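You operate a simulated robot arm through the tools that you are given. There is no shell and no other tool. Be economical: measure what you need, move in short steps, check, and stop when the job is done.

Carry out the task below with a simulated two-armed robot. There is one attempt and no reset: what you move stays moved.

## Task
Take the short stirrer and leave it in the yellow tray. Put the green-handled jug in the bottom of the sink. Fetch the orange probe and stand it on the upper shelf under the tub. Open the right bench drawer. Do these in any order. Set down upright: green-handled jug, orange probe.
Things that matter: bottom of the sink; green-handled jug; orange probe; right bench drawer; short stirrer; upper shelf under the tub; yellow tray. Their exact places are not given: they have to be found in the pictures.

Only the result counts: the job must be done as asked and must still hold three seconds after the hand-in. Knocking over, shifting, dropping, spilling or breaking anything else fails it.

## Robot
Two 7-joint arms with fingered hands on one trunk, on a base that drives. Base frame: it is fixed to the floor where the robot stands at the start and does not move with it; the origin is under the middle of the robot, x ahead of it, y to its left, z up; the surface under the hand at the start is at about z = 0.85. Readings come in m, rad, newtons and seconds.
The left shoulder is at the start at [0.07, 0.157, 1.189], the right one opposite. With the tool pointing down near the work surface each hand reaches from about 0.32 to 0.9 m from the robot's upright axis, wherever it stands, measured 20 degrees to its own side. Places, roughly: bottom of the sink [-1.7, -1, 0.7]; green-handled jug [1, -0.75, 1]; orange probe [1.25, -0.75, 1]; right bench drawer [-1.6, 1.3, 0.7]; short stirrer (6x5x12 cm) [0.6, 0, 0.9]; upper shelf under the tub [-1.8, -0.4, 0.4]; yellow tray (22x16x4 cm) [-0.1, 3.4, 0.3]. Payload 5 kg a hand.
The tool frame of a hand sits at the grasp point between the pads (the TCP): z along the fingers, y along the line on which they close. The tips reach 0.031 m beyond it. The gripper opens to 0.156 m. The gripper's body begins 0.088 m behind the TCP. The gripper is a hand of 4 fingers: y runs from the thumb to the fingers, the wrist lies at [0, 0, -0.249] in the tool frame, and closing takes about 1.5 s.
Orientation is told as [roll, pitch, yaw] about the base's x, y, z axes, in that order, counted from this pose: with the fingers straight down and closing along the base's y, the tool's x points along the base's -x, its y along +y and its z along -z.

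## Interface
- The arms move only by the tool apply_moves. It takes "left_commands", "right_commands" or both (then of equal length, played together; a hand with none holds still); each is a list of rows, each a list of 7 numbers: the shift along the tool's x, y, z in m, then the turn, a rotation vector about the tool's x, y, z in rad, then the finger opening in m, from 0 to 0.156. In form: [[dx, dy, dz, rx, ry, rz, fingers], ...]. A call has 1 to 12 rows; each row shifts and turns the commanded pose from where the row before left it, along the tool's axes as they then stand. Each row takes 0.2 s and may step no farther than 0.05 m and 0.15 rad from the row before; otherwise, or with a gripper value out of range, the whole call is refused. Where a pose cannot be reached the arm comes as near as it can. A force on the tool above 40 N (or 10 N above the force at the start of the call, whichever is more), or a blocked arm, ends the call early, and 0.2 s more pass. The fingers move at their own pace (about 0.108 m/s each) and stop on an object; they squeeze with about 22 N. The grip force told is the motor's: it shows also when the fingers shut on nothing. Time passes only in rows, and 0.2 s behind the last, so rows that do not move let the fingers close. The reply holds the time, the measured pose of the TCP, the force on the tool along the base axes, the opening and the grip force, in the units named above and with some noise, with the torque about the TCP (base axes, N m) and any sound that the robot's microphone picked up.
- Cameras (640 x 400 px; columns grow to the right, rows downward): "scene" is now at [0.1268, -0.0368, 1.4063]; the picture's right is [-0.42, -0.91, -0.00], its down [-0.60, 0.28, -0.74] and it looks along [0.68, -0.31, -0.67] (base axes); focal length 276 px, centre (320, 200). "left" rides on the left gripper at [-0.072, 0.002, -0.111] in its tool frame; the picture's right is [-0.02, -1.00, 0.00], its down [0.84, -0.02, -0.54] and it looks along [0.54, -0.01, 0.84] (tool axes); focal length 234 px, centre (320, 200). "right" rides on the right gripper at [0.072, 0.002, -0.111] in its tool frame; the picture's right is [-0.02, 1.00, 0.00], its down [-0.84, -0.02, -0.54] and it looks along [-0.54, -0.01, 0.84] (tool axes); focal length 234 px, centre (320, 200).
- grab_frame(camera): a new picture of that camera. No time passes.
- move_column(by): slides the trunk up (or, below 0, down) by that many m; the arms and the scene camera ride with it, the base frame stays. It gives what a move gives, with no picture.
- base_move(legs): drives the robot by 1 to 6 legs, each [ahead, turn to the left] in m and rad, along the robot's own axes; the way and the turn of a leg run together, so that a leg with both is an arc; at most 1.5 m and 3.142 rad a leg. The arms and the cameras ride along, it lands a little off, and it stops where it bumps. It gives what a move gives.
- hand_shape(shape, hand): the hand has 4 fingers and takes this shape, open, in about a second: jaw (thumb against the fingers, like two jaws); tri (thumb and two fingers); tip (a fingertip pinch); poke (one finger out to press); point (the index stretched); flat (the hand flat); cup (the hand cupped); fist (a fist). The gripper value then closes the fingers along that shape, each until it touches; the sizes above hold for jaw. It gives what a move gives, with no picture.
- turn_head(pan, tilt): turns the head with the scene camera to pan (to the left, within 1.501 rad either way) and tilt (down, from -0.506 to 1.204), counted from straight ahead of the robot. It gives what a move gives.
- probe_pixels(camera, pixels): for up to 12 pixels [column, row] of the newest picture of that camera ("zoom" is the newest enlarged one), the place [x, y, z] in the base frame of the surface seen there, good to about 0.002 m. No time passes.
- close_up(camera, box): a new picture of the part [left, top, right, bottom] of that camera's present view, enlarged. No time passes.
- sign_off(): hands the job in; it is judged then, once.

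Go step by step. Measure first, check grasps and placings, and put right what went wrong. The budget is 110 turns and 108 pictures, counting those below and the enlarged ones. Unless the task says otherwise, let go and move clear before handing in.

The tools are called after "Request:" by a JSON object that holds its "method" and its "body". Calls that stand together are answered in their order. apply_moves: Moves the arms, as the interface text tells. Its arguments: {"type":"object","properties":{"left_commands":{"type":"array","items":{"type":"array","items":{"type":"number"}}},"right_commands":{"type":"array","items":{"type":"array","items":{"type":"number"}}}},"required":[]} The other tools are called the same way: move_column (by) slides the trunk up or down; hand_shape (shape, hand) gives the hand a shape; base_move (legs) drives the base; turn_head (pan, tilt) turns the head that bears the scene camera; grab_frame (camera) takes a picture; probe_pixels (camera, pixels) gives the place of the surface under pixels of a picture; close_up (camera, box) takes an enlarged picture of a part of a camera's view; sign_off () hands the job in.

At the start:

```text
t: 0.0
left_position: [0.532, -0.0527, 1.1395]
left_orientation: [-0.001, 0.0, 0.001]
left_ft_force: [-1.0, -0.2, -0.4]
left_ft_torque: [-0.01, -0.03, -0.01]
left_width: 0.156
left_finger_force: 0.1
left_shape: jaw
right_position: [0.4788, -0.5649, 1.0912]
right_orientation: [-0.001, 0.001, 0.0]
right_ft_force: [0.4, -0.8, 0.3]
right_ft_torque: [0.01, -0.02, 0.0]
right_width: 0.1562
right_finger_force: 0.1
right_shape: jaw
trunk travel left (down, up): [-0.575, 0.365]
robot x, y, heading: [0.0037, -0.0018, -0.001]
head pan, tilt: [-0.435, 0.73]
```

scene: 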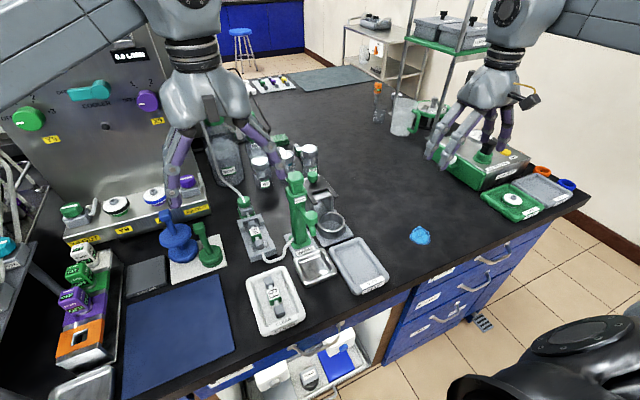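
right: 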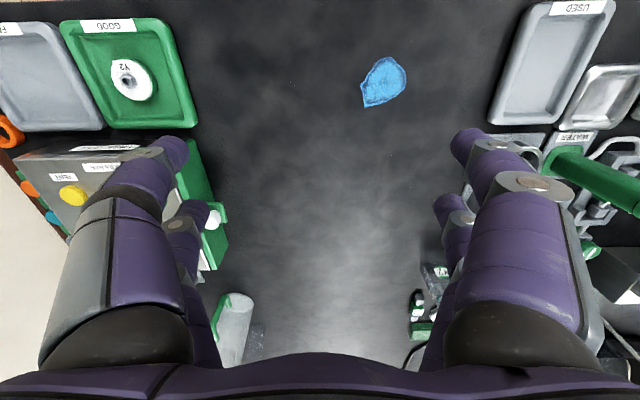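
left: 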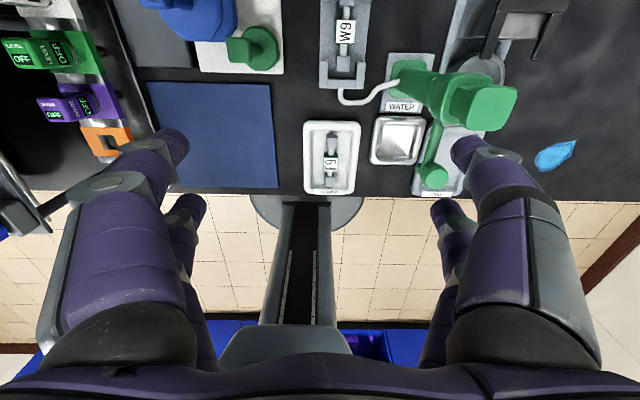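

The scene shows small tools near (180,240) and (205,245), and the jug around (425,115) with an orange thing near (378,90). I'll enlarge these areas.

Request:
{"method": "close_up", "body": {"camera": "scene", "box": [130, 150, 290, 290]}}

Request:
{"method": "close_up", "body": {"camera": "scene", "box": [350, 70, 470, 145]}}

Request:
{"method": "probe_pixels", "body": {"camera": "scene", "pixels": [[178, 245], [205, 250], [269, 295], [298, 200], [378, 90], [405, 115], [430, 120], [378, 115], [420, 235], [362, 265], [485, 165]]}}

```text
2.86 times, centred on (210, 220) of scene
```

zoom: 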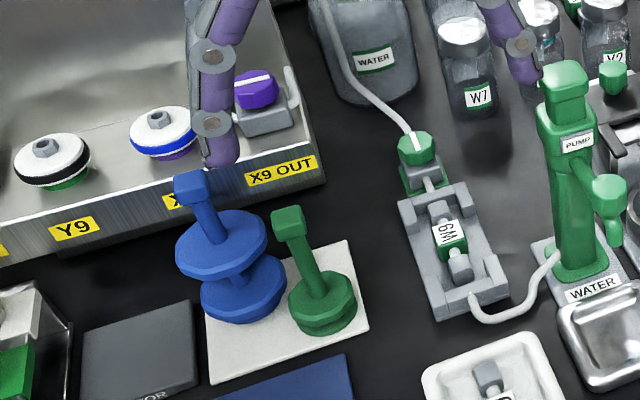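

```text
5.33 times, centred on (410, 108) of scene
```

zoom: 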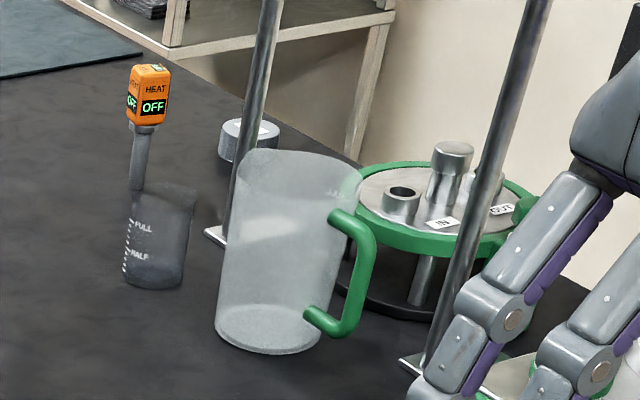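

```text
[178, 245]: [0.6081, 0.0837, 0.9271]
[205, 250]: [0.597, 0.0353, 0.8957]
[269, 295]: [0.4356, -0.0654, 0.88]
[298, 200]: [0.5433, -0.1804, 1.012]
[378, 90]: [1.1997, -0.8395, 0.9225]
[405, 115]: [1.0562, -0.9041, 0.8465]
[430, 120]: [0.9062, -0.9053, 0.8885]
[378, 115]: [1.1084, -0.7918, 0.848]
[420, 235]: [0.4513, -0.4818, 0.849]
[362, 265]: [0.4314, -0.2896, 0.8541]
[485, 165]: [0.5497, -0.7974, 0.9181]
```

The green item (205,250) looks like the short stirrer and the blue one beside it is taller. The orange probe stands in a beaker next to the jug. I'll measure these.

Request:
{"method": "probe_pixels", "body": {"camera": "zoom", "pixels": [[150, 110], [135, 100], [165, 95], [148, 70], [142, 150], [155, 265], [365, 270], [325, 318], [340, 215], [270, 340], [300, 160], [230, 240]]}}

Request:
{"method": "close_up", "body": {"camera": "scene", "box": [160, 190, 240, 280]}}

```text
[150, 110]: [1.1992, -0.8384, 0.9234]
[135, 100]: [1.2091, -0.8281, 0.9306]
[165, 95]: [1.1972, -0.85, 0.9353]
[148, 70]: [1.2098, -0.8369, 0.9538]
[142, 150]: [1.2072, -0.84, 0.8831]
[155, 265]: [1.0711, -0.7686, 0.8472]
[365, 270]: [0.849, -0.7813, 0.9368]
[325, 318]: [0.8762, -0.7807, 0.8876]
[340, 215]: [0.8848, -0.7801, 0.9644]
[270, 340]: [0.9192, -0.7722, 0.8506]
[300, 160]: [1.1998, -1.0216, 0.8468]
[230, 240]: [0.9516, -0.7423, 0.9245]
```

```text
4.44 times, centred on (200, 235) of scene
```

zoom: 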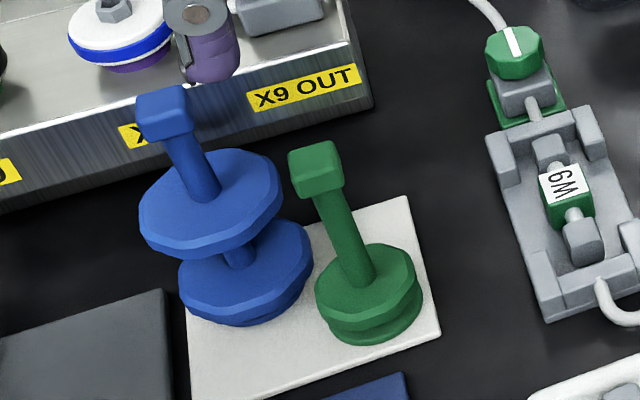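

Next I measure the green stirrer: its handle top (315,160) and disc (365,295).

Request:
{"method": "probe_pixels", "body": {"camera": "zoom", "pixels": [[315, 155], [316, 185], [335, 170], [345, 235], [365, 290], [330, 300], [410, 290], [370, 330], [160, 105], [420, 320], [200, 215], [295, 165]]}}

Request:
{"method": "grab_frame", "body": {"camera": "left"}}

Request:
{"method": "turn_head", "body": {"pan": 1.5, "tilt": 0.4}}

Request:
{"method": "grab_frame", "body": {"camera": "scene"}}

Request:
{"method": "turn_head", "body": {"pan": -1.5, "tilt": 0.4}}

Request:
{"method": "grab_frame", "body": {"camera": "scene"}}

```text
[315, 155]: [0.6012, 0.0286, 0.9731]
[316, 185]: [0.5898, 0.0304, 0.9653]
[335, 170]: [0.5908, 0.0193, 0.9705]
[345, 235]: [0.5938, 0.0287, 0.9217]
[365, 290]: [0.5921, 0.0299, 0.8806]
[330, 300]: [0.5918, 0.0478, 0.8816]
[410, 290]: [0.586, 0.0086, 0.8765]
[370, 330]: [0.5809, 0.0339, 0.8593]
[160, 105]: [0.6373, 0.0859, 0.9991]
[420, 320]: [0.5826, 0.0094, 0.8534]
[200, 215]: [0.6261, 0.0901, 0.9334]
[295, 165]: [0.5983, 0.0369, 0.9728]
```

```text
101 pictures are left
```

left: 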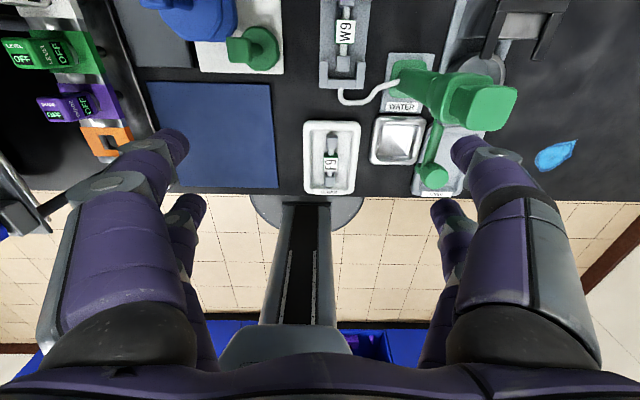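

```text
t: 1.9
left_position: [0.5323, -0.0533, 1.1393]
left_orientation: [0.0, -0.001, 0.001]
left_ft_force: [-1.1, 0.2, 0.1]
left_ft_torque: [0.02, 0.0, -0.02]
left_width: 0.1558
left_finger_force: 0.2
left_shape: jaw
right_position: [0.4786, -0.5644, 1.0922]
right_orientation: [0.0, 0.001, 0.001]
right_ft_force: [-0.8, -0.3, 0.3]
right_ft_torque: [0.01, 0.0, 0.03]
right_width: 0.1559
right_finger_force: 0.1
right_shape: jaw
trunk travel left (down, up): [-0.575, 0.365]
robot x, y, heading: [-0.0001, 0.0002, -0.001]
head pan, tilt: [1.499, 0.4]
```

```text
100 pictures are left
```

scene: 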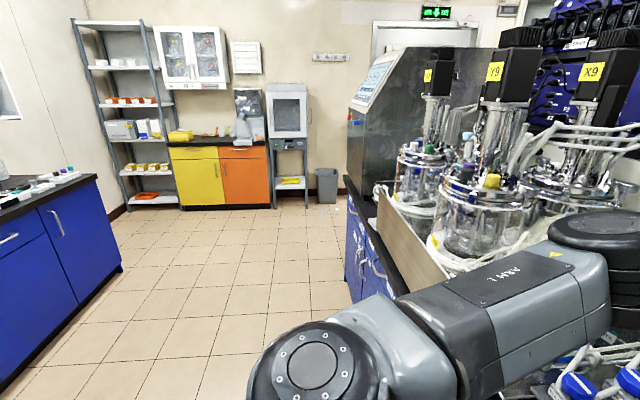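

```text
t: 4.5
left_position: [0.5312, -0.0534, 1.1395]
left_orientation: [0.001, 0.0, 0.0]
left_ft_force: [0.7, 0.3, -0.6]
left_ft_torque: [0.0, 0.0, -0.01]
left_width: 0.1557
left_finger_force: 0.0
left_shape: jaw
right_position: [0.4791, -0.5659, 1.0912]
right_orientation: [0.0, 0.0, 0.0]
right_ft_force: [-0.3, 1.1, 0.2]
right_ft_torque: [0.01, -0.01, 0.02]
right_width: 0.1559
right_finger_force: 0.1
right_shape: jaw
trunk travel left (down, up): [-0.575, 0.365]
robot x, y, heading: [0.0001, -0.0012, 0.001]
head pan, tilt: [-1.499, 0.4]
```

```text
99 pictures are left
```

scene: 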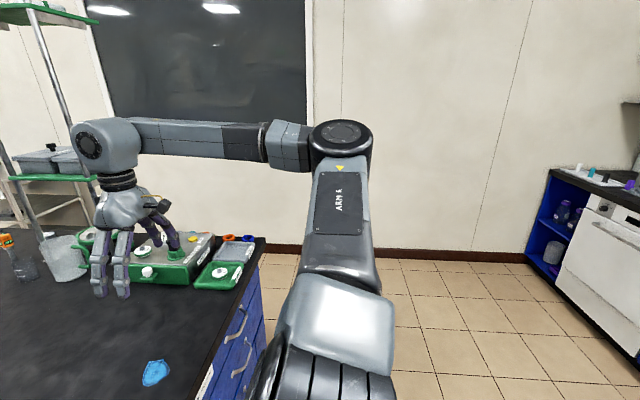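

Looking left shows the tall stand with a yellow tray near (290,180). Looking right shows the bench end near (262,240) and clear floor beyond it. I'll measure the floor and the bench edge.

Request:
{"method": "probe_pixels", "body": {"camera": "scene", "pixels": [[265, 242], [200, 385], [235, 300], [280, 245], [420, 300], [520, 262], [550, 180], [600, 300], [400, 250], [15, 265], [45, 230], [245, 270]]}}

Request:
{"method": "turn_head", "body": {"pan": -0.7, "tilt": 0.45}}

Request:
{"method": "grab_frame", "body": {"camera": "scene"}}

```text
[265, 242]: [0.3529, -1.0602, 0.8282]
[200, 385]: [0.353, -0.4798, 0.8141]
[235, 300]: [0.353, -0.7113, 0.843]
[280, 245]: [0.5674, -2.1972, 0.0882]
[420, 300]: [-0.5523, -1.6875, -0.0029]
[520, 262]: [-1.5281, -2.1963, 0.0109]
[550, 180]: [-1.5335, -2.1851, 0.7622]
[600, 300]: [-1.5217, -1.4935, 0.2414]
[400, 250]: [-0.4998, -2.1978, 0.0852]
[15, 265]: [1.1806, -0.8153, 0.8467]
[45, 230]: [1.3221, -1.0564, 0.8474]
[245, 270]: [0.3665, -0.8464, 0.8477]
```

```text
t: 5.6
left_position: [0.5323, -0.0531, 1.1401]
left_orientation: [0.0, 0.001, -0.001]
left_ft_force: [-0.5, 0.4, 0.2]
left_ft_torque: [-0.02, -0.03, -0.03]
left_width: 0.1558
left_finger_force: 0.0
left_shape: jaw
right_position: [0.4796, -0.5652, 1.0914]
right_orientation: [0.0, 0.001, 0.001]
right_ft_force: [0.0, 0.2, -0.5]
right_ft_torque: [-0.03, 0.04, -0.01]
right_width: 0.1558
right_finger_force: 0.1
right_shape: jaw
trunk travel left (down, up): [-0.575, 0.365]
robot x, y, heading: [0.002, 0.0001, 0.003]
head pan, tilt: [-0.7, 0.45]
```

```text
98 pictures are left
```

scene: 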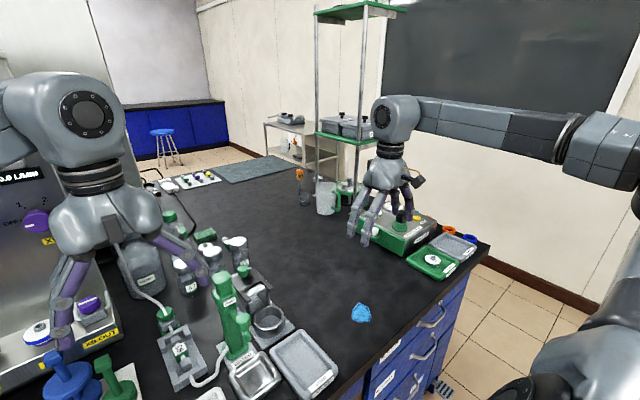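

Now a closer look at the jug and probe from this angle.

Request:
{"method": "close_up", "body": {"camera": "scene", "box": [285, 150, 385, 225]}}

Request:
{"method": "probe_pixels", "body": {"camera": "zoom", "pixels": [[95, 150], [100, 180], [105, 200], [120, 300], [250, 180], [330, 230], [350, 190], [300, 230]]}}

```text
5.33 times, centred on (335, 188) of scene
```

zoom: 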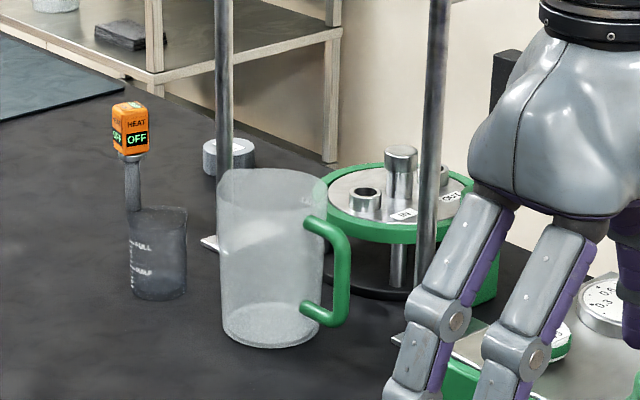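

```text
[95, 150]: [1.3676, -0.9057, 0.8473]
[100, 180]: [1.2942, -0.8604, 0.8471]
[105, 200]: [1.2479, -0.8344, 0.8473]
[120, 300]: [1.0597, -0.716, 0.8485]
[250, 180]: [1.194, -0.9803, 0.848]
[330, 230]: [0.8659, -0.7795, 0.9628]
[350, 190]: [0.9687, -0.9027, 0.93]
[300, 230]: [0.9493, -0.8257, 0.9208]
```

Request:
{"method": "probe_pixels", "body": {"camera": "zoom", "pixels": [[130, 130], [132, 175], [134, 205], [140, 280], [160, 300], [150, 240], [230, 200], [225, 330], [270, 345], [290, 190], [340, 290], [345, 250]]}}

```text
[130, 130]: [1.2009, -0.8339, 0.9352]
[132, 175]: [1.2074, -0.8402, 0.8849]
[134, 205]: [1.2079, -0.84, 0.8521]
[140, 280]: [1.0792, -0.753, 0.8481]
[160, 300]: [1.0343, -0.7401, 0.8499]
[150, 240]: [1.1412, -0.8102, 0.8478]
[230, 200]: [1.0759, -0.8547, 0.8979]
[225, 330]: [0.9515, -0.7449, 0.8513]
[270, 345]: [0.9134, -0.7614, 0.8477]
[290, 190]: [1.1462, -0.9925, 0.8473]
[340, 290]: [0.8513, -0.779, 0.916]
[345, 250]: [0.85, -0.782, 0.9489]
```

The probe stands on the bench behind the beaker at about (1.207,-0.84), and the jug is centred near (0.945,-0.79). I'll start with the stirrer: narrow the left fingers and move above its cap at (0.597,0.028).

Request:
{"method": "apply_moves", "body": {"left_commands": [[0, 0, 0, 0, 0, 0, 0.06], [-0.022, 0.027, 0, 0, 0, 0, 0.06], [-0.022, 0.027, 0, 0, 0, 0, 0.06], [-0.021, 0.027, 0, 0, 0, 0, 0.06], [0, 0, 0.04, 0, 0, 0, 0.06], [0, 0, 0.04, 0, 0, 0, 0.06], [0, 0, 0, 0, 0, 0, 0.06]]}}

Request:
{"method": "grab_frame", "body": {"camera": "left"}}

Request:
{"method": "turn_head", "body": {"pan": 0.05, "tilt": 0.8}}

Request:
{"method": "grab_frame", "body": {"camera": "scene"}}

```text
t: 7.2
left_position: [0.5981, 0.0303, 1.0616]
left_orientation: [0.0, 0.001, -0.002]
left_ft_force: [0.1, 0.2, 0.6]
left_ft_torque: [0.01, 0.01, -0.01]
left_width: 0.0606
left_finger_force: 0.2
left_shape: jaw
right_position: [0.4782, -0.5656, 1.0929]
right_orientation: [0.001, 0.0, 0.001]
right_ft_force: [-0.9, 0.8, 0.0]
right_ft_torque: [0.01, -0.01, 0.0]
right_width: 0.156
right_finger_force: 0.0
right_shape: jaw
trunk travel left (down, up): [-0.575, 0.365]
robot x, y, heading: [0.0041, 0.0026, -0.005]
head pan, tilt: [-0.7, 0.45]
```

```text
96 pictures are left
```

left: 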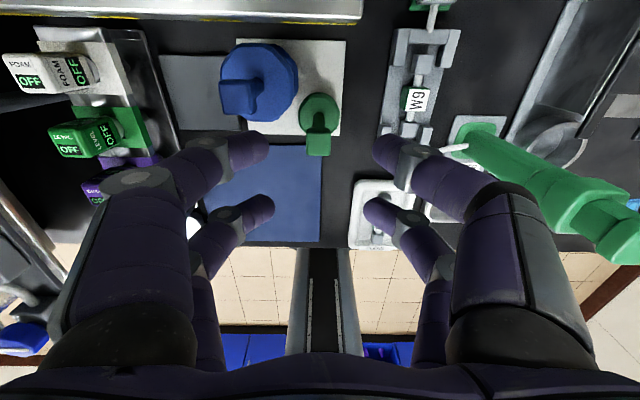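

```text
t: 8.3
left_position: [0.5989, 0.0293, 1.0608]
left_orientation: [0.0, 0.0, -0.001]
left_ft_force: [0.0, 0.2, 0.0]
left_ft_torque: [-0.02, -0.01, 0.0]
left_width: 0.0603
left_finger_force: 0.1
left_shape: jaw
right_position: [0.4795, -0.5649, 1.0923]
right_orientation: [0.0, -0.001, 0.001]
right_ft_force: [0.0, 0.0, -0.6]
right_ft_torque: [0.04, -0.03, -0.03]
right_width: 0.1559
right_finger_force: 0.1
right_shape: jaw
trunk travel left (down, up): [-0.575, 0.365]
robot x, y, heading: [-0.001, 0.0025, 0.003]
head pan, tilt: [0.051, 0.799]
```

```text
95 pictures are left
```

scene: 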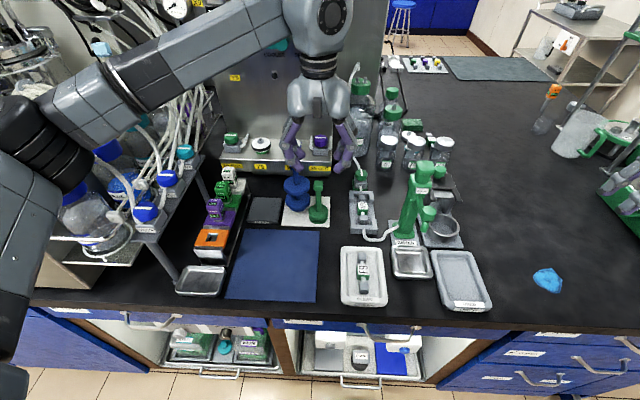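

The fingers straddle the green cap at (318,140) and the blue one is clear on the left. I'll narrow slightly, descend and close.

Request:
{"method": "apply_moves", "body": {"left_commands": [[0, -0.003, 0, 0, 0, 0, 0.048], [0, 0, 0.03, 0, 0, 0, 0.048], [0, 0, 0.03, 0, 0, 0, 0.048], [0, 0, 0.03, 0, 0, 0, 0.048], [0, 0, 0, 0, 0, 0, 0.048]]}}

Request:
{"method": "grab_frame", "body": {"camera": "left"}}

Request:
{"method": "close_up", "body": {"camera": "scene", "box": [260, 130, 370, 230]}}

```text
t: 9.5
left_position: [0.5952, 0.0185, 0.978]
left_orientation: [0.008, -0.009, 0.0]
left_ft_force: [-0.4, 0.9, -0.5]
left_ft_torque: [-0.01, 0.01, -0.01]
left_width: 0.0483
left_finger_force: 0.0
left_shape: jaw
right_position: [0.4753, -0.5721, 1.0914]
right_orientation: [0.008, -0.004, 0.0]
right_ft_force: [-0.4, -0.3, -0.5]
right_ft_torque: [-0.01, 0.05, -0.04]
right_width: 0.156
right_finger_force: 0.0
right_shape: jaw
trunk travel left (down, up): [-0.575, 0.365]
robot x, y, heading: [-0.0001, -0.0013, -0.002]
head pan, tilt: [0.051, 0.799]
```

```text
94 pictures are left
```

left: 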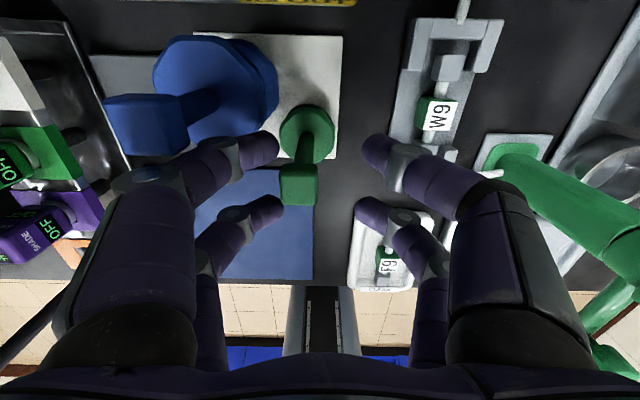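

```text
4.00 times, centred on (315, 180) of scene
```

zoom: 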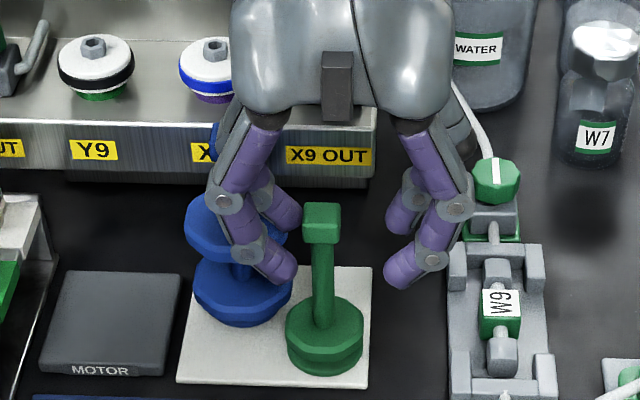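

Both hands shifted about -7 mm in y and rolled slightly, as if the body was nudged. I'll look at the left arm for contact before closing.

Request:
{"method": "grab_frame", "body": {"camera": "scene"}}

Request:
{"method": "apply_moves", "body": {"left_commands": [[0, 0, 0, 0, 0, 0, 0.048]]}}

```text
92 pictures are left
```

scene: 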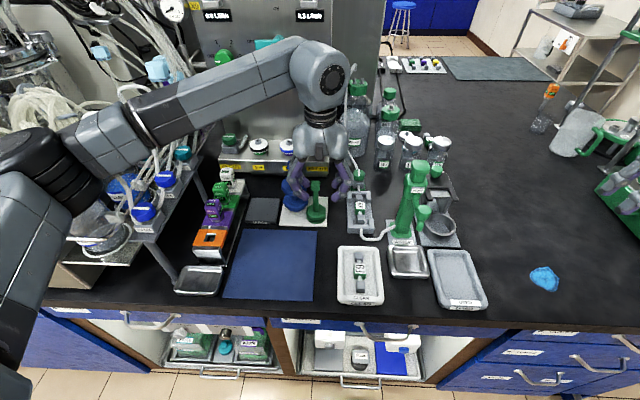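

```text
t: 9.9
left_position: [0.5953, 0.0183, 0.9773]
left_orientation: [0.005, -0.011, -0.001]
left_ft_force: [-0.4, 0.5, -0.1]
left_ft_torque: [-0.03, 0.0, 0.01]
left_width: 0.0484
left_finger_force: 0.1
left_shape: jaw
right_position: [0.474, -0.5709, 1.0918]
right_orientation: [0.006, -0.003, 0.001]
right_ft_force: [-0.2, 0.2, 0.3]
right_ft_torque: [-0.03, -0.03, -0.01]
right_width: 0.1555
right_finger_force: 0.1
right_shape: jaw
trunk travel left (down, up): [-0.575, 0.365]
robot x, y, heading: [0.0011, 0.0042, 0.001]
head pan, tilt: [0.051, 0.799]
```

The left elbow at (20,150) is pressing against the bottle rack, which explains the shift. I'll raise the hand straight back up and then look at the rack.

Request:
{"method": "apply_moves", "body": {"left_commands": [[0, 0, -0.03, 0, 0, 0, 0.048], [0, 0, -0.03, 0, 0, 0, 0.048], [0, 0, -0.03, 0, 0, 0, 0.048], [0, 0, -0.03, 0, 0, 0, 0.048], [0, 0, -0.03, 0, 0, 0, 0.048], [0, 0, -0.03, 0, 0, 0, 0.048]]}}

Request:
{"method": "turn_head", "body": {"pan": 0.7, "tilt": 0.7}}

Request:
{"method": "grab_frame", "body": {"camera": "scene"}}

```text
t: 11.3
left_position: [0.5948, 0.0251, 1.1489]
left_orientation: [0.001, 0.0, -0.002]
left_ft_force: [0.2, -0.5, -0.3]
left_ft_torque: [0.0, -0.04, 0.02]
left_width: 0.0485
left_finger_force: 0.0
left_shape: jaw
right_position: [0.4774, -0.5648, 1.0913]
right_orientation: [0.0, 0.0, 0.0]
right_ft_force: [0.0, -0.4, -0.8]
right_ft_torque: [-0.02, -0.03, 0.02]
right_width: 0.1559
right_finger_force: 0.0
right_shape: jaw
trunk travel left (down, up): [-0.575, 0.365]
robot x, y, heading: [-0.0007, -0.0002, -0.005]
head pan, tilt: [0.051, 0.799]
```

```text
t: 12.3
left_position: [0.596, 0.0249, 1.148]
left_orientation: [0.0, -0.001, 0.0]
left_ft_force: [0.6, 0.2, 0.0]
left_ft_torque: [0.0, 0.01, 0.02]
left_width: 0.0483
left_finger_force: 0.0
left_shape: jaw
right_position: [0.4787, -0.5657, 1.0921]
right_orientation: [0.0, -0.002, 0.0]
right_ft_force: [0.1, 0.1, -0.7]
right_ft_torque: [-0.02, 0.0, 0.03]
right_width: 0.1555
right_finger_force: 0.1
right_shape: jaw
trunk travel left (down, up): [-0.575, 0.365]
robot x, y, heading: [-0.0019, -0.0014, -0.001]
head pan, tilt: [0.7, 0.7]
```

```text
91 pictures are left
```

scene: 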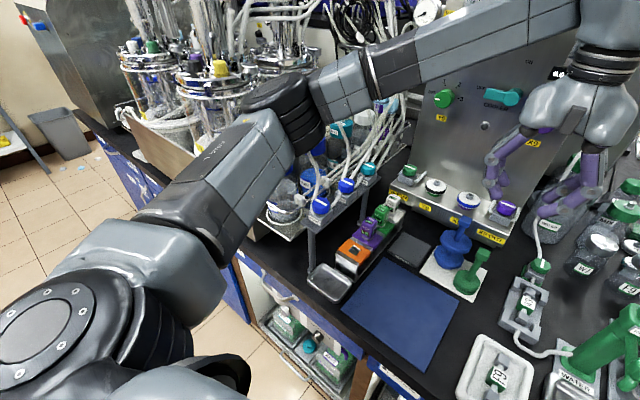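

The bottles still stand. I'll measure the elbow's height against the bottles.

Request:
{"method": "probe_pixels", "body": {"camera": "scene", "pixels": [[290, 120], [330, 90], [250, 150], [320, 205], [345, 185], [275, 195], [305, 180], [370, 168], [310, 270], [325, 110]]}}

Request:
{"method": "close_up", "body": {"camera": "scene", "box": [220, 90, 420, 290]}}

```text
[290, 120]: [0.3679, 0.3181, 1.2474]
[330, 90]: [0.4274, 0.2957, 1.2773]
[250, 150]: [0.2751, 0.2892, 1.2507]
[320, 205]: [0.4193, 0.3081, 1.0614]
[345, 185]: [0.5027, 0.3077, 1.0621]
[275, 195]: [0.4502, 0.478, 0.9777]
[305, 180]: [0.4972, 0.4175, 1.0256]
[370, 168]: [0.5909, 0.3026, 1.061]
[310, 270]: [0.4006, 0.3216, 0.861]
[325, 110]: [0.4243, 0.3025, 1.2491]
```

```text
2.00 times, centred on (320, 190) of scene
```

zoom: 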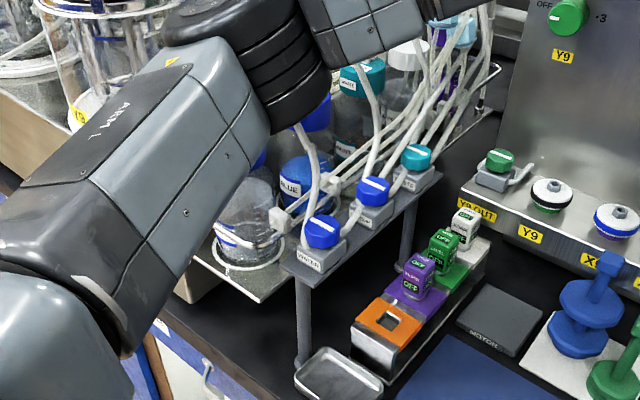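

The elbow underside is close to the bottles, so I'll approach the stirrer from further right, around y = -0.3. I'll back off, shift and return.

Request:
{"method": "base_move", "body": {"legs": [[-0.5, 0], [0, 0.8], [-0.42, 0], [0, -0.8], [0.7, 0]]}}

Request:
{"method": "turn_head", "body": {"pan": 0.3, "tilt": 0.7}}

Request:
{"method": "grab_frame", "body": {"camera": "scene"}}

```text
t: 25.1
left_position: [0.5036, -0.2844, 1.1471]
left_orientation: [0.0, 0.001, -0.003]
left_ft_force: [-0.7, -0.9, 0.2]
left_ft_torque: [0.02, 0.05, 0.0]
left_width: 0.0485
left_finger_force: 0.2
left_shape: jaw
right_position: [0.384, -0.8757, 1.0924]
right_orientation: [0.0, 0.001, -0.002]
right_ft_force: [0.2, 0.1, 0.3]
right_ft_torque: [0.0, 0.02, -0.01]
right_width: 0.1558
right_finger_force: 0.1
right_shape: jaw
trunk travel left (down, up): [-0.575, 0.365]
robot x, y, heading: [-0.0945, -0.3082, 0.001]
head pan, tilt: [0.7, 0.7]
```

```text
t: 26.0
left_position: [0.5034, -0.2857, 1.148]
left_orientation: [-0.001, 0.0, -0.001]
left_ft_force: [0.8, -0.3, 0.8]
left_ft_torque: [0.02, 0.0, -0.02]
left_width: 0.0484
left_finger_force: 0.0
left_shape: jaw
right_position: [0.3847, -0.8749, 1.0916]
right_orientation: [0.0, 0.0, -0.001]
right_ft_force: [0.4, 1.0, 0.5]
right_ft_torque: [0.01, 0.04, -0.03]
right_width: 0.1556
right_finger_force: 0.0
right_shape: jaw
trunk travel left (down, up): [-0.575, 0.365]
robot x, y, heading: [-0.0926, -0.3087, -0.001]
head pan, tilt: [0.3, 0.7]
```

```text
89 pictures are left
```

scene: 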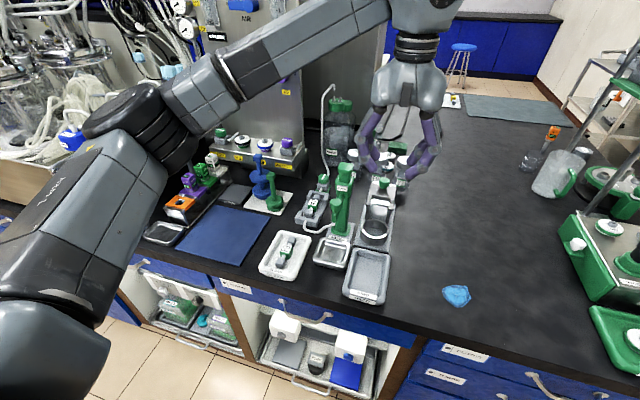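

The base now stands at (-0.09,-0.31). I'll move the left hand above the stirrer at safe height and then go partway down.

Request:
{"method": "apply_moves", "body": {"left_commands": [[-0.012, 0.039, 0, 0, 0, 0, 0.05], [-0.012, 0.039, 0, 0, 0, 0, 0.05], [-0.012, 0.039, 0, 0, 0, 0, 0.05], [-0.012, 0.039, 0, 0, 0, 0, 0.05], [-0.012, 0.039, 0, 0, 0, 0, 0.05], [-0.012, 0.039, 0, 0, 0, 0, 0.05], [-0.011, 0.039, 0, 0, 0, 0, 0.05], [-0.011, 0.04, 0, 0, 0, 0, 0.05], [0, 0, 0.04, 0, 0, 0, 0.05], [0, 0, 0.04, 0, 0, 0, 0.05], [0, 0, 0, 0, 0, 0, 0.05]]}}

Request:
{"method": "grab_frame", "body": {"camera": "left"}}

Request:
{"method": "grab_frame", "body": {"camera": "scene"}}

```text
t: 28.4
left_position: [0.5978, 0.0262, 1.0693]
left_orientation: [0.001, 0.0, -0.002]
left_ft_force: [-0.4, 0.1, 0.6]
left_ft_torque: [0.02, 0.02, 0.0]
left_width: 0.0499
left_finger_force: 0.0
left_shape: jaw
right_position: [0.3847, -0.8757, 1.0922]
right_orientation: [0.0, -0.001, -0.003]
right_ft_force: [0.1, 0.5, -0.3]
right_ft_torque: [0.01, -0.03, 0.01]
right_width: 0.1557
right_finger_force: 0.0
right_shape: jaw
trunk travel left (down, up): [-0.575, 0.365]
robot x, y, heading: [-0.0941, -0.3124, -0.008]
head pan, tilt: [0.3, 0.7]
```

```text
88 pictures are left
```

left: 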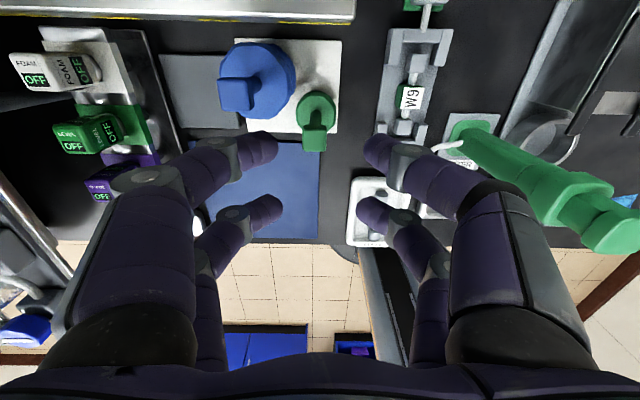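

```text
87 pictures are left
```

scene: 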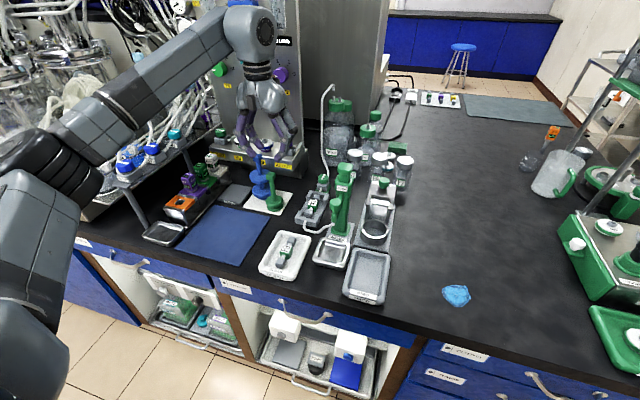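

I'll check the elbow position again before descending.

Request:
{"method": "probe_pixels", "body": {"camera": "scene", "pixels": [[20, 170], [60, 160], [75, 130], [110, 110], [80, 210], [130, 170], [25, 145]]}}

```text
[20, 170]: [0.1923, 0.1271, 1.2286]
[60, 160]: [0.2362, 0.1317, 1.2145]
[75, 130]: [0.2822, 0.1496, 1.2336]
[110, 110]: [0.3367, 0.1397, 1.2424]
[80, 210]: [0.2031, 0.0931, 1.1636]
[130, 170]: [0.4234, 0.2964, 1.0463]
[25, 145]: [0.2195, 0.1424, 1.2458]
```

The elbow is near (0.22,0.15), clear of the rack. Now descend to the cap.

Request:
{"method": "apply_moves", "body": {"left_commands": [[0, 0.001, 0.03, 0, 0, 0, 0.05], [0, 0, 0.03, 0, 0, 0, 0.05], [0, 0, 0.034, 0, 0, 0, 0.05], [0, 0, 0, 0, 0, 0, 0.05]]}}

Request:
{"method": "grab_frame", "body": {"camera": "left"}}

Request:
{"method": "close_up", "body": {"camera": "scene", "box": [210, 100, 320, 220]}}

```text
t: 29.4
left_position: [0.5971, 0.0266, 0.9755]
left_orientation: [0.0, 0.0, -0.001]
left_ft_force: [-1.1, -0.5, -0.4]
left_ft_torque: [-0.03, 0.03, 0.08]
left_width: 0.0497
left_finger_force: 0.1
left_shape: jaw
right_position: [0.3855, -0.8755, 1.0927]
right_orientation: [-0.002, 0.0, -0.002]
right_ft_force: [-0.2, 0.2, 0.2]
right_ft_torque: [-0.03, -0.02, -0.01]
right_width: 0.1557
right_finger_force: 0.0
right_shape: jaw
trunk travel left (down, up): [-0.575, 0.365]
robot x, y, heading: [-0.0914, -0.3112, 0.002]
head pan, tilt: [0.3, 0.7]
```

```text
86 pictures are left
```

left: 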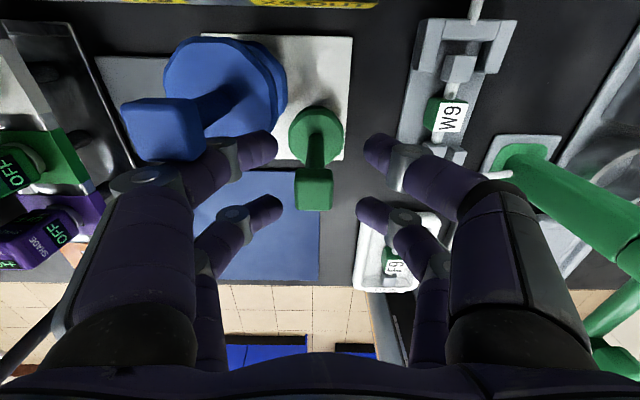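

```text
3.33 times, centred on (265, 160) of scene
```

zoom: 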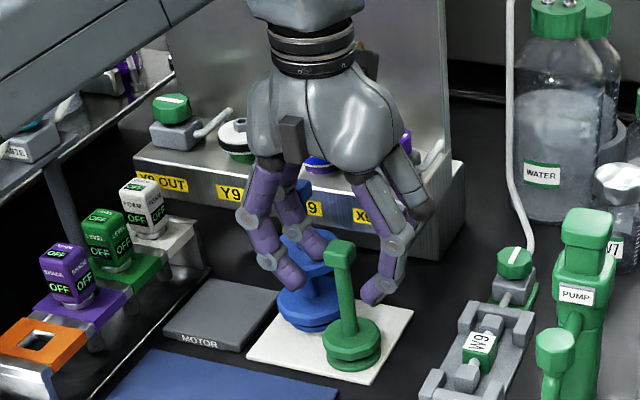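

The cap at (314,190) sits centred between the finger pairs. Closing now.

Request:
{"method": "apply_moves", "body": {"left_commands": [[0, 0, 0, 0, 0, 0, 0.03], [0, 0, 0, 0, 0, 0, 0.015], [0, 0, 0, 0, 0, 0, 0.0], [0, 0, 0, 0, 0, 0, 0.0], [0, 0, 0, 0, 0, 0, 0.0], [0, 0, 0, 0, 0, 0, 0.0]]}}

Request:
{"method": "grab_frame", "body": {"camera": "left"}}

```text
t: 30.8
left_position: [0.5977, 0.0273, 0.9758]
left_orientation: [0.0, 0.0, -0.003]
left_ft_force: [0.2, 0.2, -0.3]
left_ft_torque: [0.03, -0.02, -0.02]
left_width: 0.0
left_finger_force: 21.8
left_shape: jaw
right_position: [0.3843, -0.8757, 1.0915]
right_orientation: [0.0, 0.0, -0.002]
right_ft_force: [0.4, -0.1, -0.5]
right_ft_torque: [-0.04, -0.01, 0.0]
right_width: 0.1559
right_finger_force: 0.2
right_shape: jaw
trunk travel left (down, up): [-0.575, 0.365]
robot x, y, heading: [-0.0943, -0.3074, -0.002]
head pan, tilt: [0.3, 0.7]
```

```text
84 pictures are left
```

left: 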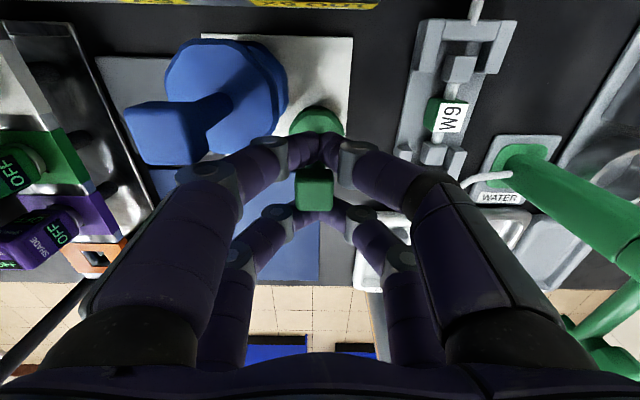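

The fingers shut with the rod between the two finger pairs, so there's no real grip. I'll open, shift 2 cm towards the robot so one pair meets the cap, and close again.

Request:
{"method": "apply_moves", "body": {"left_commands": [[0, 0, 0, 0, 0, 0, 0.05], [0, 0, 0, 0, 0, 0, 0.05], [0, 0, 0, 0, 0, 0, 0.05], [0.011, 0, 0.003, 0, 0, 0, 0.05], [0.011, 0, 0, 0, 0, 0, 0.05], [0, 0, 0, 0, 0, 0, 0.02], [0, 0, 0, 0, 0, 0, 0.0], [0, 0, 0, 0, 0, 0, 0.0], [0, 0, 0, 0, 0, 0, 0.0], [0, 0, 0, 0, 0, 0, 0.0]]}}

Request:
{"method": "grab_frame", "body": {"camera": "left"}}

```text
t: 33.0
left_position: [0.5766, 0.0285, 0.9725]
left_orientation: [0.0, 0.0, -0.001]
left_ft_force: [0.3, 0.0, -0.2]
left_ft_torque: [-0.01, 0.0, 0.04]
left_width: 0.0003
left_finger_force: 22.1
left_shape: jaw
right_position: [0.3848, -0.8758, 1.0925]
right_orientation: [0.0, -0.001, -0.003]
right_ft_force: [-0.1, 0.1, 0.6]
right_ft_torque: [0.04, -0.03, 0.0]
right_width: 0.1557
right_finger_force: 0.1
right_shape: jaw
trunk travel left (down, up): [-0.575, 0.365]
robot x, y, heading: [-0.0932, -0.309, -0.003]
head pan, tilt: [0.3, 0.7]
```

```text
83 pictures are left
```

left: 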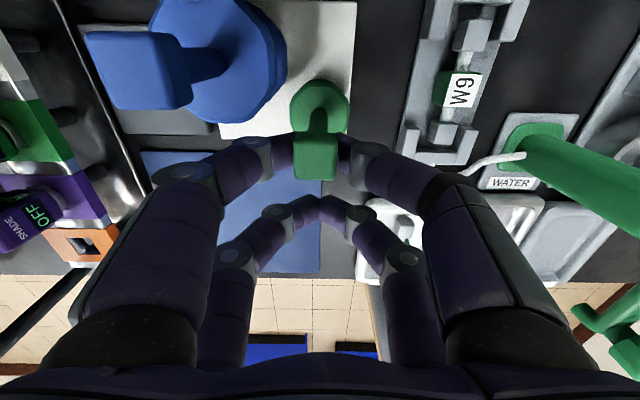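

One finger pair now holds the cap at (315,160). I'll lift a little and check.

Request:
{"method": "apply_moves", "body": {"left_commands": [[0, 0, -0.02, 0, 0, 0, 0.0], [0, 0, -0.02, 0, 0, 0, 0.0], [0, 0, -0.03, 0, 0, 0, 0.0], [0, 0, -0.03, 0, 0, 0, 0.0], [0, 0, -0.03, 0, 0, 0, 0.0], [0, 0, -0.03, 0, 0, 0, 0.0]]}}

Request:
{"method": "close_up", "body": {"camera": "scene", "box": [200, 60, 340, 220]}}

Request:
{"method": "grab_frame", "body": {"camera": "left"}}

```text
t: 34.4
left_position: [0.5769, 0.0276, 1.1327]
left_orientation: [0.001, -0.001, -0.002]
left_ft_force: [0.0, -0.4, -2.3]
left_ft_torque: [0.02, 0.07, -0.02]
left_width: 0.0001
left_finger_force: 21.9
left_shape: jaw
right_position: [0.3841, -0.876, 1.0922]
right_orientation: [0.0, 0.0, -0.002]
right_ft_force: [0.2, -0.4, 0.3]
right_ft_torque: [0.01, -0.03, 0.01]
right_width: 0.1557
right_finger_force: 0.1
right_shape: jaw
trunk travel left (down, up): [-0.575, 0.365]
robot x, y, heading: [-0.0936, -0.3091, 0.0]
head pan, tilt: [0.3, 0.7]
```

```text
2.50 times, centred on (270, 140) of scene
```

zoom: 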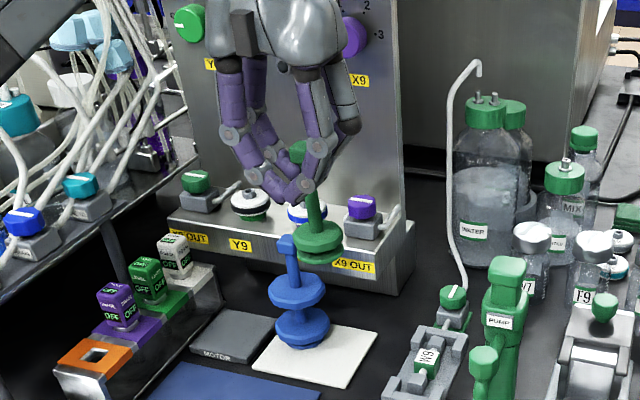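

```text
81 pictures are left
```

left: 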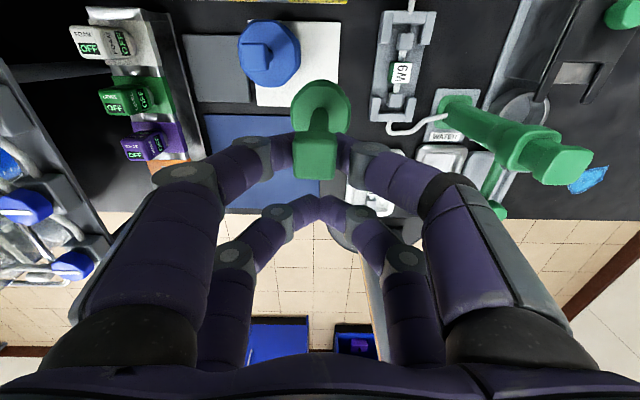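

The stirrer is held (about 2 N of weight). I'll raise it higher and bring it back near the body, then look down to judge base clearance to the bench.

Request:
{"method": "apply_moves", "body": {"left_commands": [[0, 0, -0.05, 0, 0, 0, 0.0], [0, 0, -0.05, 0, 0, 0, 0.0], [0.017, -0.03, 0, 0, 0, 0, 0.0], [0.017, -0.03, 0, 0, 0, 0, 0.0], [0.017, -0.03, 0, 0, 0, 0, 0.0], [0.017, -0.03, 0, 0, 0, 0, 0.0], [0.017, -0.03, 0, 0, 0, 0, 0.0], [0.017, -0.03, 0, 0, 0, 0, 0.0], [0.017, -0.03, 0, 0, 0, 0, 0.0], [0.017, -0.03, 0, 0, 0, 0, 0.0]]}}

Request:
{"method": "turn_head", "body": {"pan": -0.3, "tilt": 1.2}}

Request:
{"method": "grab_frame", "body": {"camera": "scene"}}

```text
t: 36.6
left_position: [0.4378, -0.2141, 1.2317]
left_orientation: [0.001, 0.002, -0.002]
left_ft_force: [0.5, -0.1, -2.6]
left_ft_torque: [0.02, 0.05, 0.01]
left_width: 0.0001
left_finger_force: 22.5
left_shape: jaw
right_position: [0.3838, -0.8766, 1.0918]
right_orientation: [0.002, 0.001, -0.003]
right_ft_force: [-0.4, -0.7, 0.0]
right_ft_torque: [0.02, 0.0, -0.01]
right_width: 0.1562
right_finger_force: 0.2
right_shape: jaw
trunk travel left (down, up): [-0.575, 0.365]
robot x, y, heading: [-0.0919, -0.308, -0.006]
head pan, tilt: [0.3, 0.7]
```

```text
t: 37.6
left_position: [0.4392, -0.212, 1.231]
left_orientation: [0.001, 0.0, -0.003]
left_ft_force: [-0.5, -0.3, -2.0]
left_ft_torque: [0.01, 0.02, -0.02]
left_width: 0.0
left_finger_force: 22.2
left_shape: jaw
right_position: [0.3848, -0.8747, 1.0923]
right_orientation: [0.001, 0.0, -0.002]
right_ft_force: [1.0, 0.1, 0.5]
right_ft_torque: [0.0, 0.03, 0.01]
right_width: 0.1557
right_finger_force: 0.0
right_shape: jaw
trunk travel left (down, up): [-0.575, 0.365]
robot x, y, heading: [-0.0937, -0.3108, -0.001]
head pan, tilt: [-0.3, 1.201]
```

```text
80 pictures are left
```

scene: 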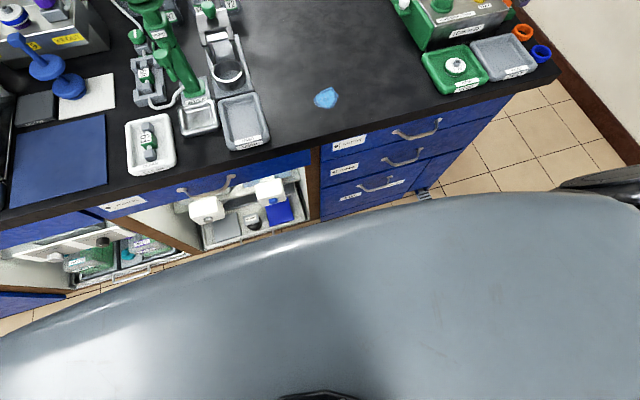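

I'll shift the base to about (0,-0.55) to bring the jug within the right arm's reach.

Request:
{"method": "base_move", "body": {"legs": [[-0.3, 0], [0, 0.6], [-0.43, 0], [0, -0.6], [0.75, 0]]}}

Request:
{"method": "turn_head", "body": {"pan": -0.3, "tilt": 0.55}}

Request:
{"method": "grab_frame", "body": {"camera": "scene"}}

```text
t: 48.9
left_position: [0.5393, -0.4465, 1.2297]
left_orientation: [0.001, 0.0, 0.004]
left_ft_force: [0.9, -0.2, -2.8]
left_ft_torque: [0.0, 0.07, 0.01]
left_width: 0.0001
left_finger_force: 22.2
left_shape: jaw
right_position: [0.4887, -1.1103, 1.0931]
right_orientation: [0.0, 0.0, 0.003]
right_ft_force: [0.7, -0.1, 0.6]
right_ft_torque: [-0.03, 0.0, -0.04]
right_width: 0.1558
right_finger_force: 0.1
right_shape: jaw
trunk travel left (down, up): [-0.575, 0.365]
robot x, y, heading: [0.0082, -0.5483, 0.014]
head pan, tilt: [-0.3, 1.201]
```

```text
t: 49.9
left_position: [0.5383, -0.4464, 1.2308]
left_orientation: [-0.002, 0.0, 0.005]
left_ft_force: [0.0, -0.2, -1.4]
left_ft_torque: [0.0, 0.09, 0.02]
left_width: 0.0001
left_finger_force: 21.8
left_shape: jaw
right_position: [0.4902, -1.1092, 1.0923]
right_orientation: [0.0, 0.001, 0.004]
right_ft_force: [-0.6, -0.9, 0.1]
right_ft_torque: [0.01, 0.0, 0.01]
right_width: 0.156
right_finger_force: 0.1
right_shape: jaw
trunk travel left (down, up): [-0.575, 0.365]
robot x, y, heading: [0.0114, -0.5464, 0.007]
head pan, tilt: [-0.3, 0.55]
```

```text
79 pictures are left
```

scene: 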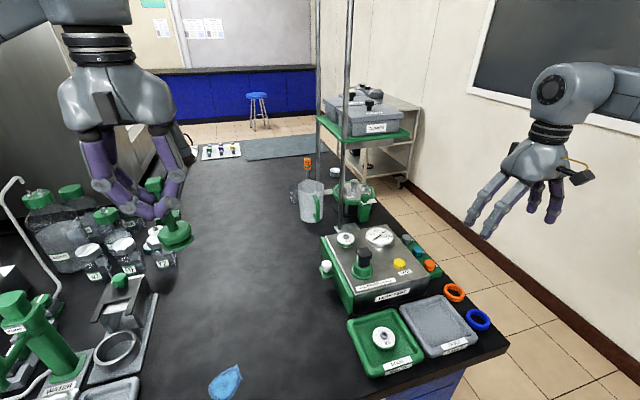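

Request:
{"method": "close_up", "body": {"camera": "scene", "box": [270, 120, 430, 240]}}

Request:
{"method": "probe_pixels", "body": {"camera": "zoom", "pixels": [[148, 160], [150, 220], [105, 230], [195, 330], [205, 330], [190, 200], [290, 350], [310, 200], [300, 280], [195, 150], [400, 180], [350, 220]]}}

```text
3.33 times, centred on (350, 180) of scene
```

zoom: 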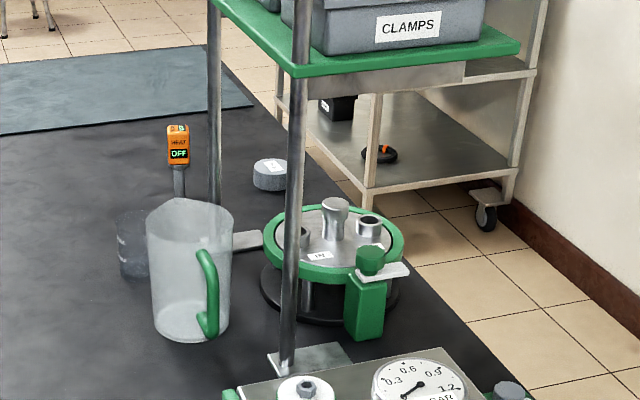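

```text
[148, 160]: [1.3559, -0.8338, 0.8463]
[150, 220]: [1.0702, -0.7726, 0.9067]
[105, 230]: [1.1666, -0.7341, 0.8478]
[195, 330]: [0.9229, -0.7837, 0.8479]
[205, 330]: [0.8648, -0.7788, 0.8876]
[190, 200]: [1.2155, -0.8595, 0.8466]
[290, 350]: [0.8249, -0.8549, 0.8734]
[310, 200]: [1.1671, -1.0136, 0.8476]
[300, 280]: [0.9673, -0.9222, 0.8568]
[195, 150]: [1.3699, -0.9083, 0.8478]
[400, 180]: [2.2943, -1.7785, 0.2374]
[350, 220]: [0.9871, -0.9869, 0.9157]
```

The posts stand at (0.825,-0.855) and (1.08,-0.855), carrying a green shelf. I need that shelf's height and edge, and the jug's rim.

Request:
{"method": "probe_pixels", "body": {"camera": "zoom", "pixels": [[297, 72], [225, 10], [260, 42], [400, 52], [510, 42], [292, 150], [212, 130], [210, 255], [180, 345], [175, 335], [155, 320], [178, 150]]}}

Request:
{"method": "close_up", "body": {"camera": "scene", "box": [285, 150, 345, 230]}}

```text
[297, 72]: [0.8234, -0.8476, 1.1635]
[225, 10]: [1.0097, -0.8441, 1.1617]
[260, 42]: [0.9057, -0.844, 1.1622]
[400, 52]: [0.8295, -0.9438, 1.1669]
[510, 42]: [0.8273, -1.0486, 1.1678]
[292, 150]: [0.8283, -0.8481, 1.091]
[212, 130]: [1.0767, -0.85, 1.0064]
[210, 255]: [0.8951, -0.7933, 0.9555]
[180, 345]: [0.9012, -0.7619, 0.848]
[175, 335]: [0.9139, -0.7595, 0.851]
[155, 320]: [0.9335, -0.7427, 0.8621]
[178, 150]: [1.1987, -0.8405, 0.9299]
```

```text
5.00 times, centred on (315, 190) of scene
```

zoom: 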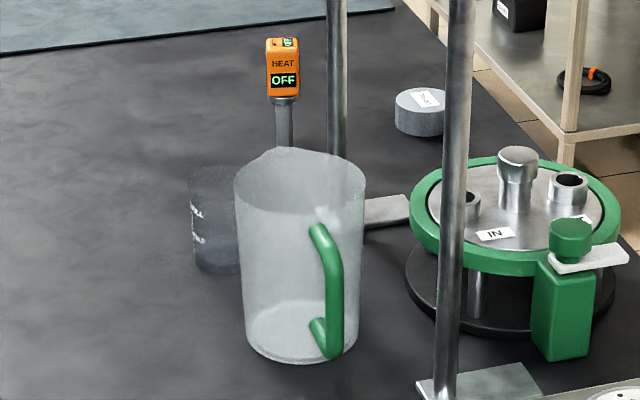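

The posts and shelf make a right-arm approach to the jug awkward, and the left arm will be better placed for it. So I'll deliver the stirrer first: back off, turn left and head towards the tray.

Request:
{"method": "base_move", "body": {"legs": [[-0.6, 0], [0, 1.56], [1.4, 0], [0.6, 0]]}}

Request:
{"method": "turn_head", "body": {"pan": 0, "tilt": 0.5}}

Request:
{"method": "grab_frame", "body": {"camera": "scene"}}

```text
t: 66.8
left_position: [-0.7808, 1.9861, 1.2301]
left_orientation: [0.002, 0.0, 1.608]
left_ft_force: [0.1, 0.2, -1.8]
left_ft_torque: [-0.09, 0.0, -0.01]
left_width: 0.0
left_finger_force: 22.1
left_shape: jaw
right_position: [-0.1174, 1.9588, 1.092]
right_orientation: [-0.002, -0.001, 1.607]
right_ft_force: [-0.6, -0.1, 0.1]
right_ft_torque: [0.02, 0.0, 0.0]
right_width: 0.1558
right_finger_force: 0.0
right_shape: jaw
trunk travel left (down, up): [-0.575, 0.365]
robot x, y, heading: [-0.6622, 1.4597, 1.61]
head pan, tilt: [-0.3, 0.55]
```

```text
t: 67.6
left_position: [-0.7811, 1.9852, 1.2303]
left_orientation: [0.002, -0.001, 1.608]
left_ft_force: [-0.9, -0.2, -2.5]
left_ft_torque: [-0.04, 0.03, -0.01]
left_width: 0.0
left_finger_force: 21.6
left_shape: jaw
right_position: [-0.1164, 1.9566, 1.092]
right_orientation: [0.001, 0.001, 1.608]
right_ft_force: [-0.9, -0.3, 0.0]
right_ft_torque: [0.06, -0.03, 0.02]
right_width: 0.1559
right_finger_force: 0.0
right_shape: jaw
trunk travel left (down, up): [-0.575, 0.365]
robot x, y, heading: [-0.6629, 1.4626, 1.607]
head pan, tilt: [0.0, 0.499]
```

```text
76 pictures are left
```

scene: 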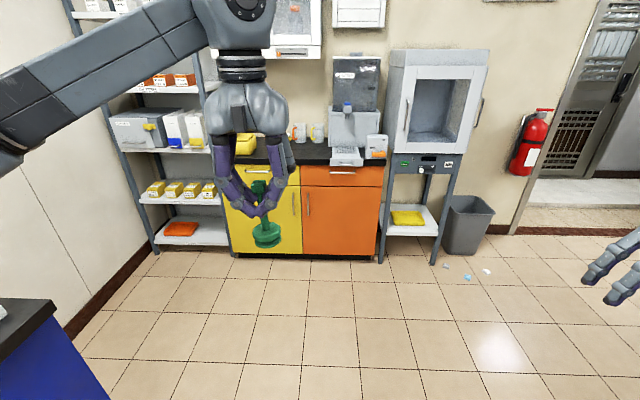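

The yellow tray lies on the low shelf under the glass-fronted oven at (408,218). I'll measure the shelf, the tray and the space above it.

Request:
{"method": "close_up", "body": {"camera": "scene", "box": [360, 140, 500, 280]}}

Request:
{"method": "probe_pixels", "body": {"camera": "zoom", "pixels": [[135, 345], [300, 355], [100, 430], [340, 440], [220, 370], [150, 395], [280, 395], [130, 60], [430, 75], [250, 110], [110, 500], [370, 500]]}}

```text
2.86 times, centred on (430, 210) of scene
```

zoom: 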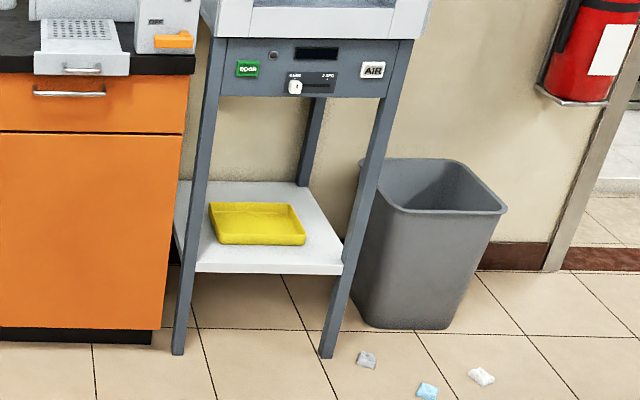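

```text
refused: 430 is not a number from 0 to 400
```

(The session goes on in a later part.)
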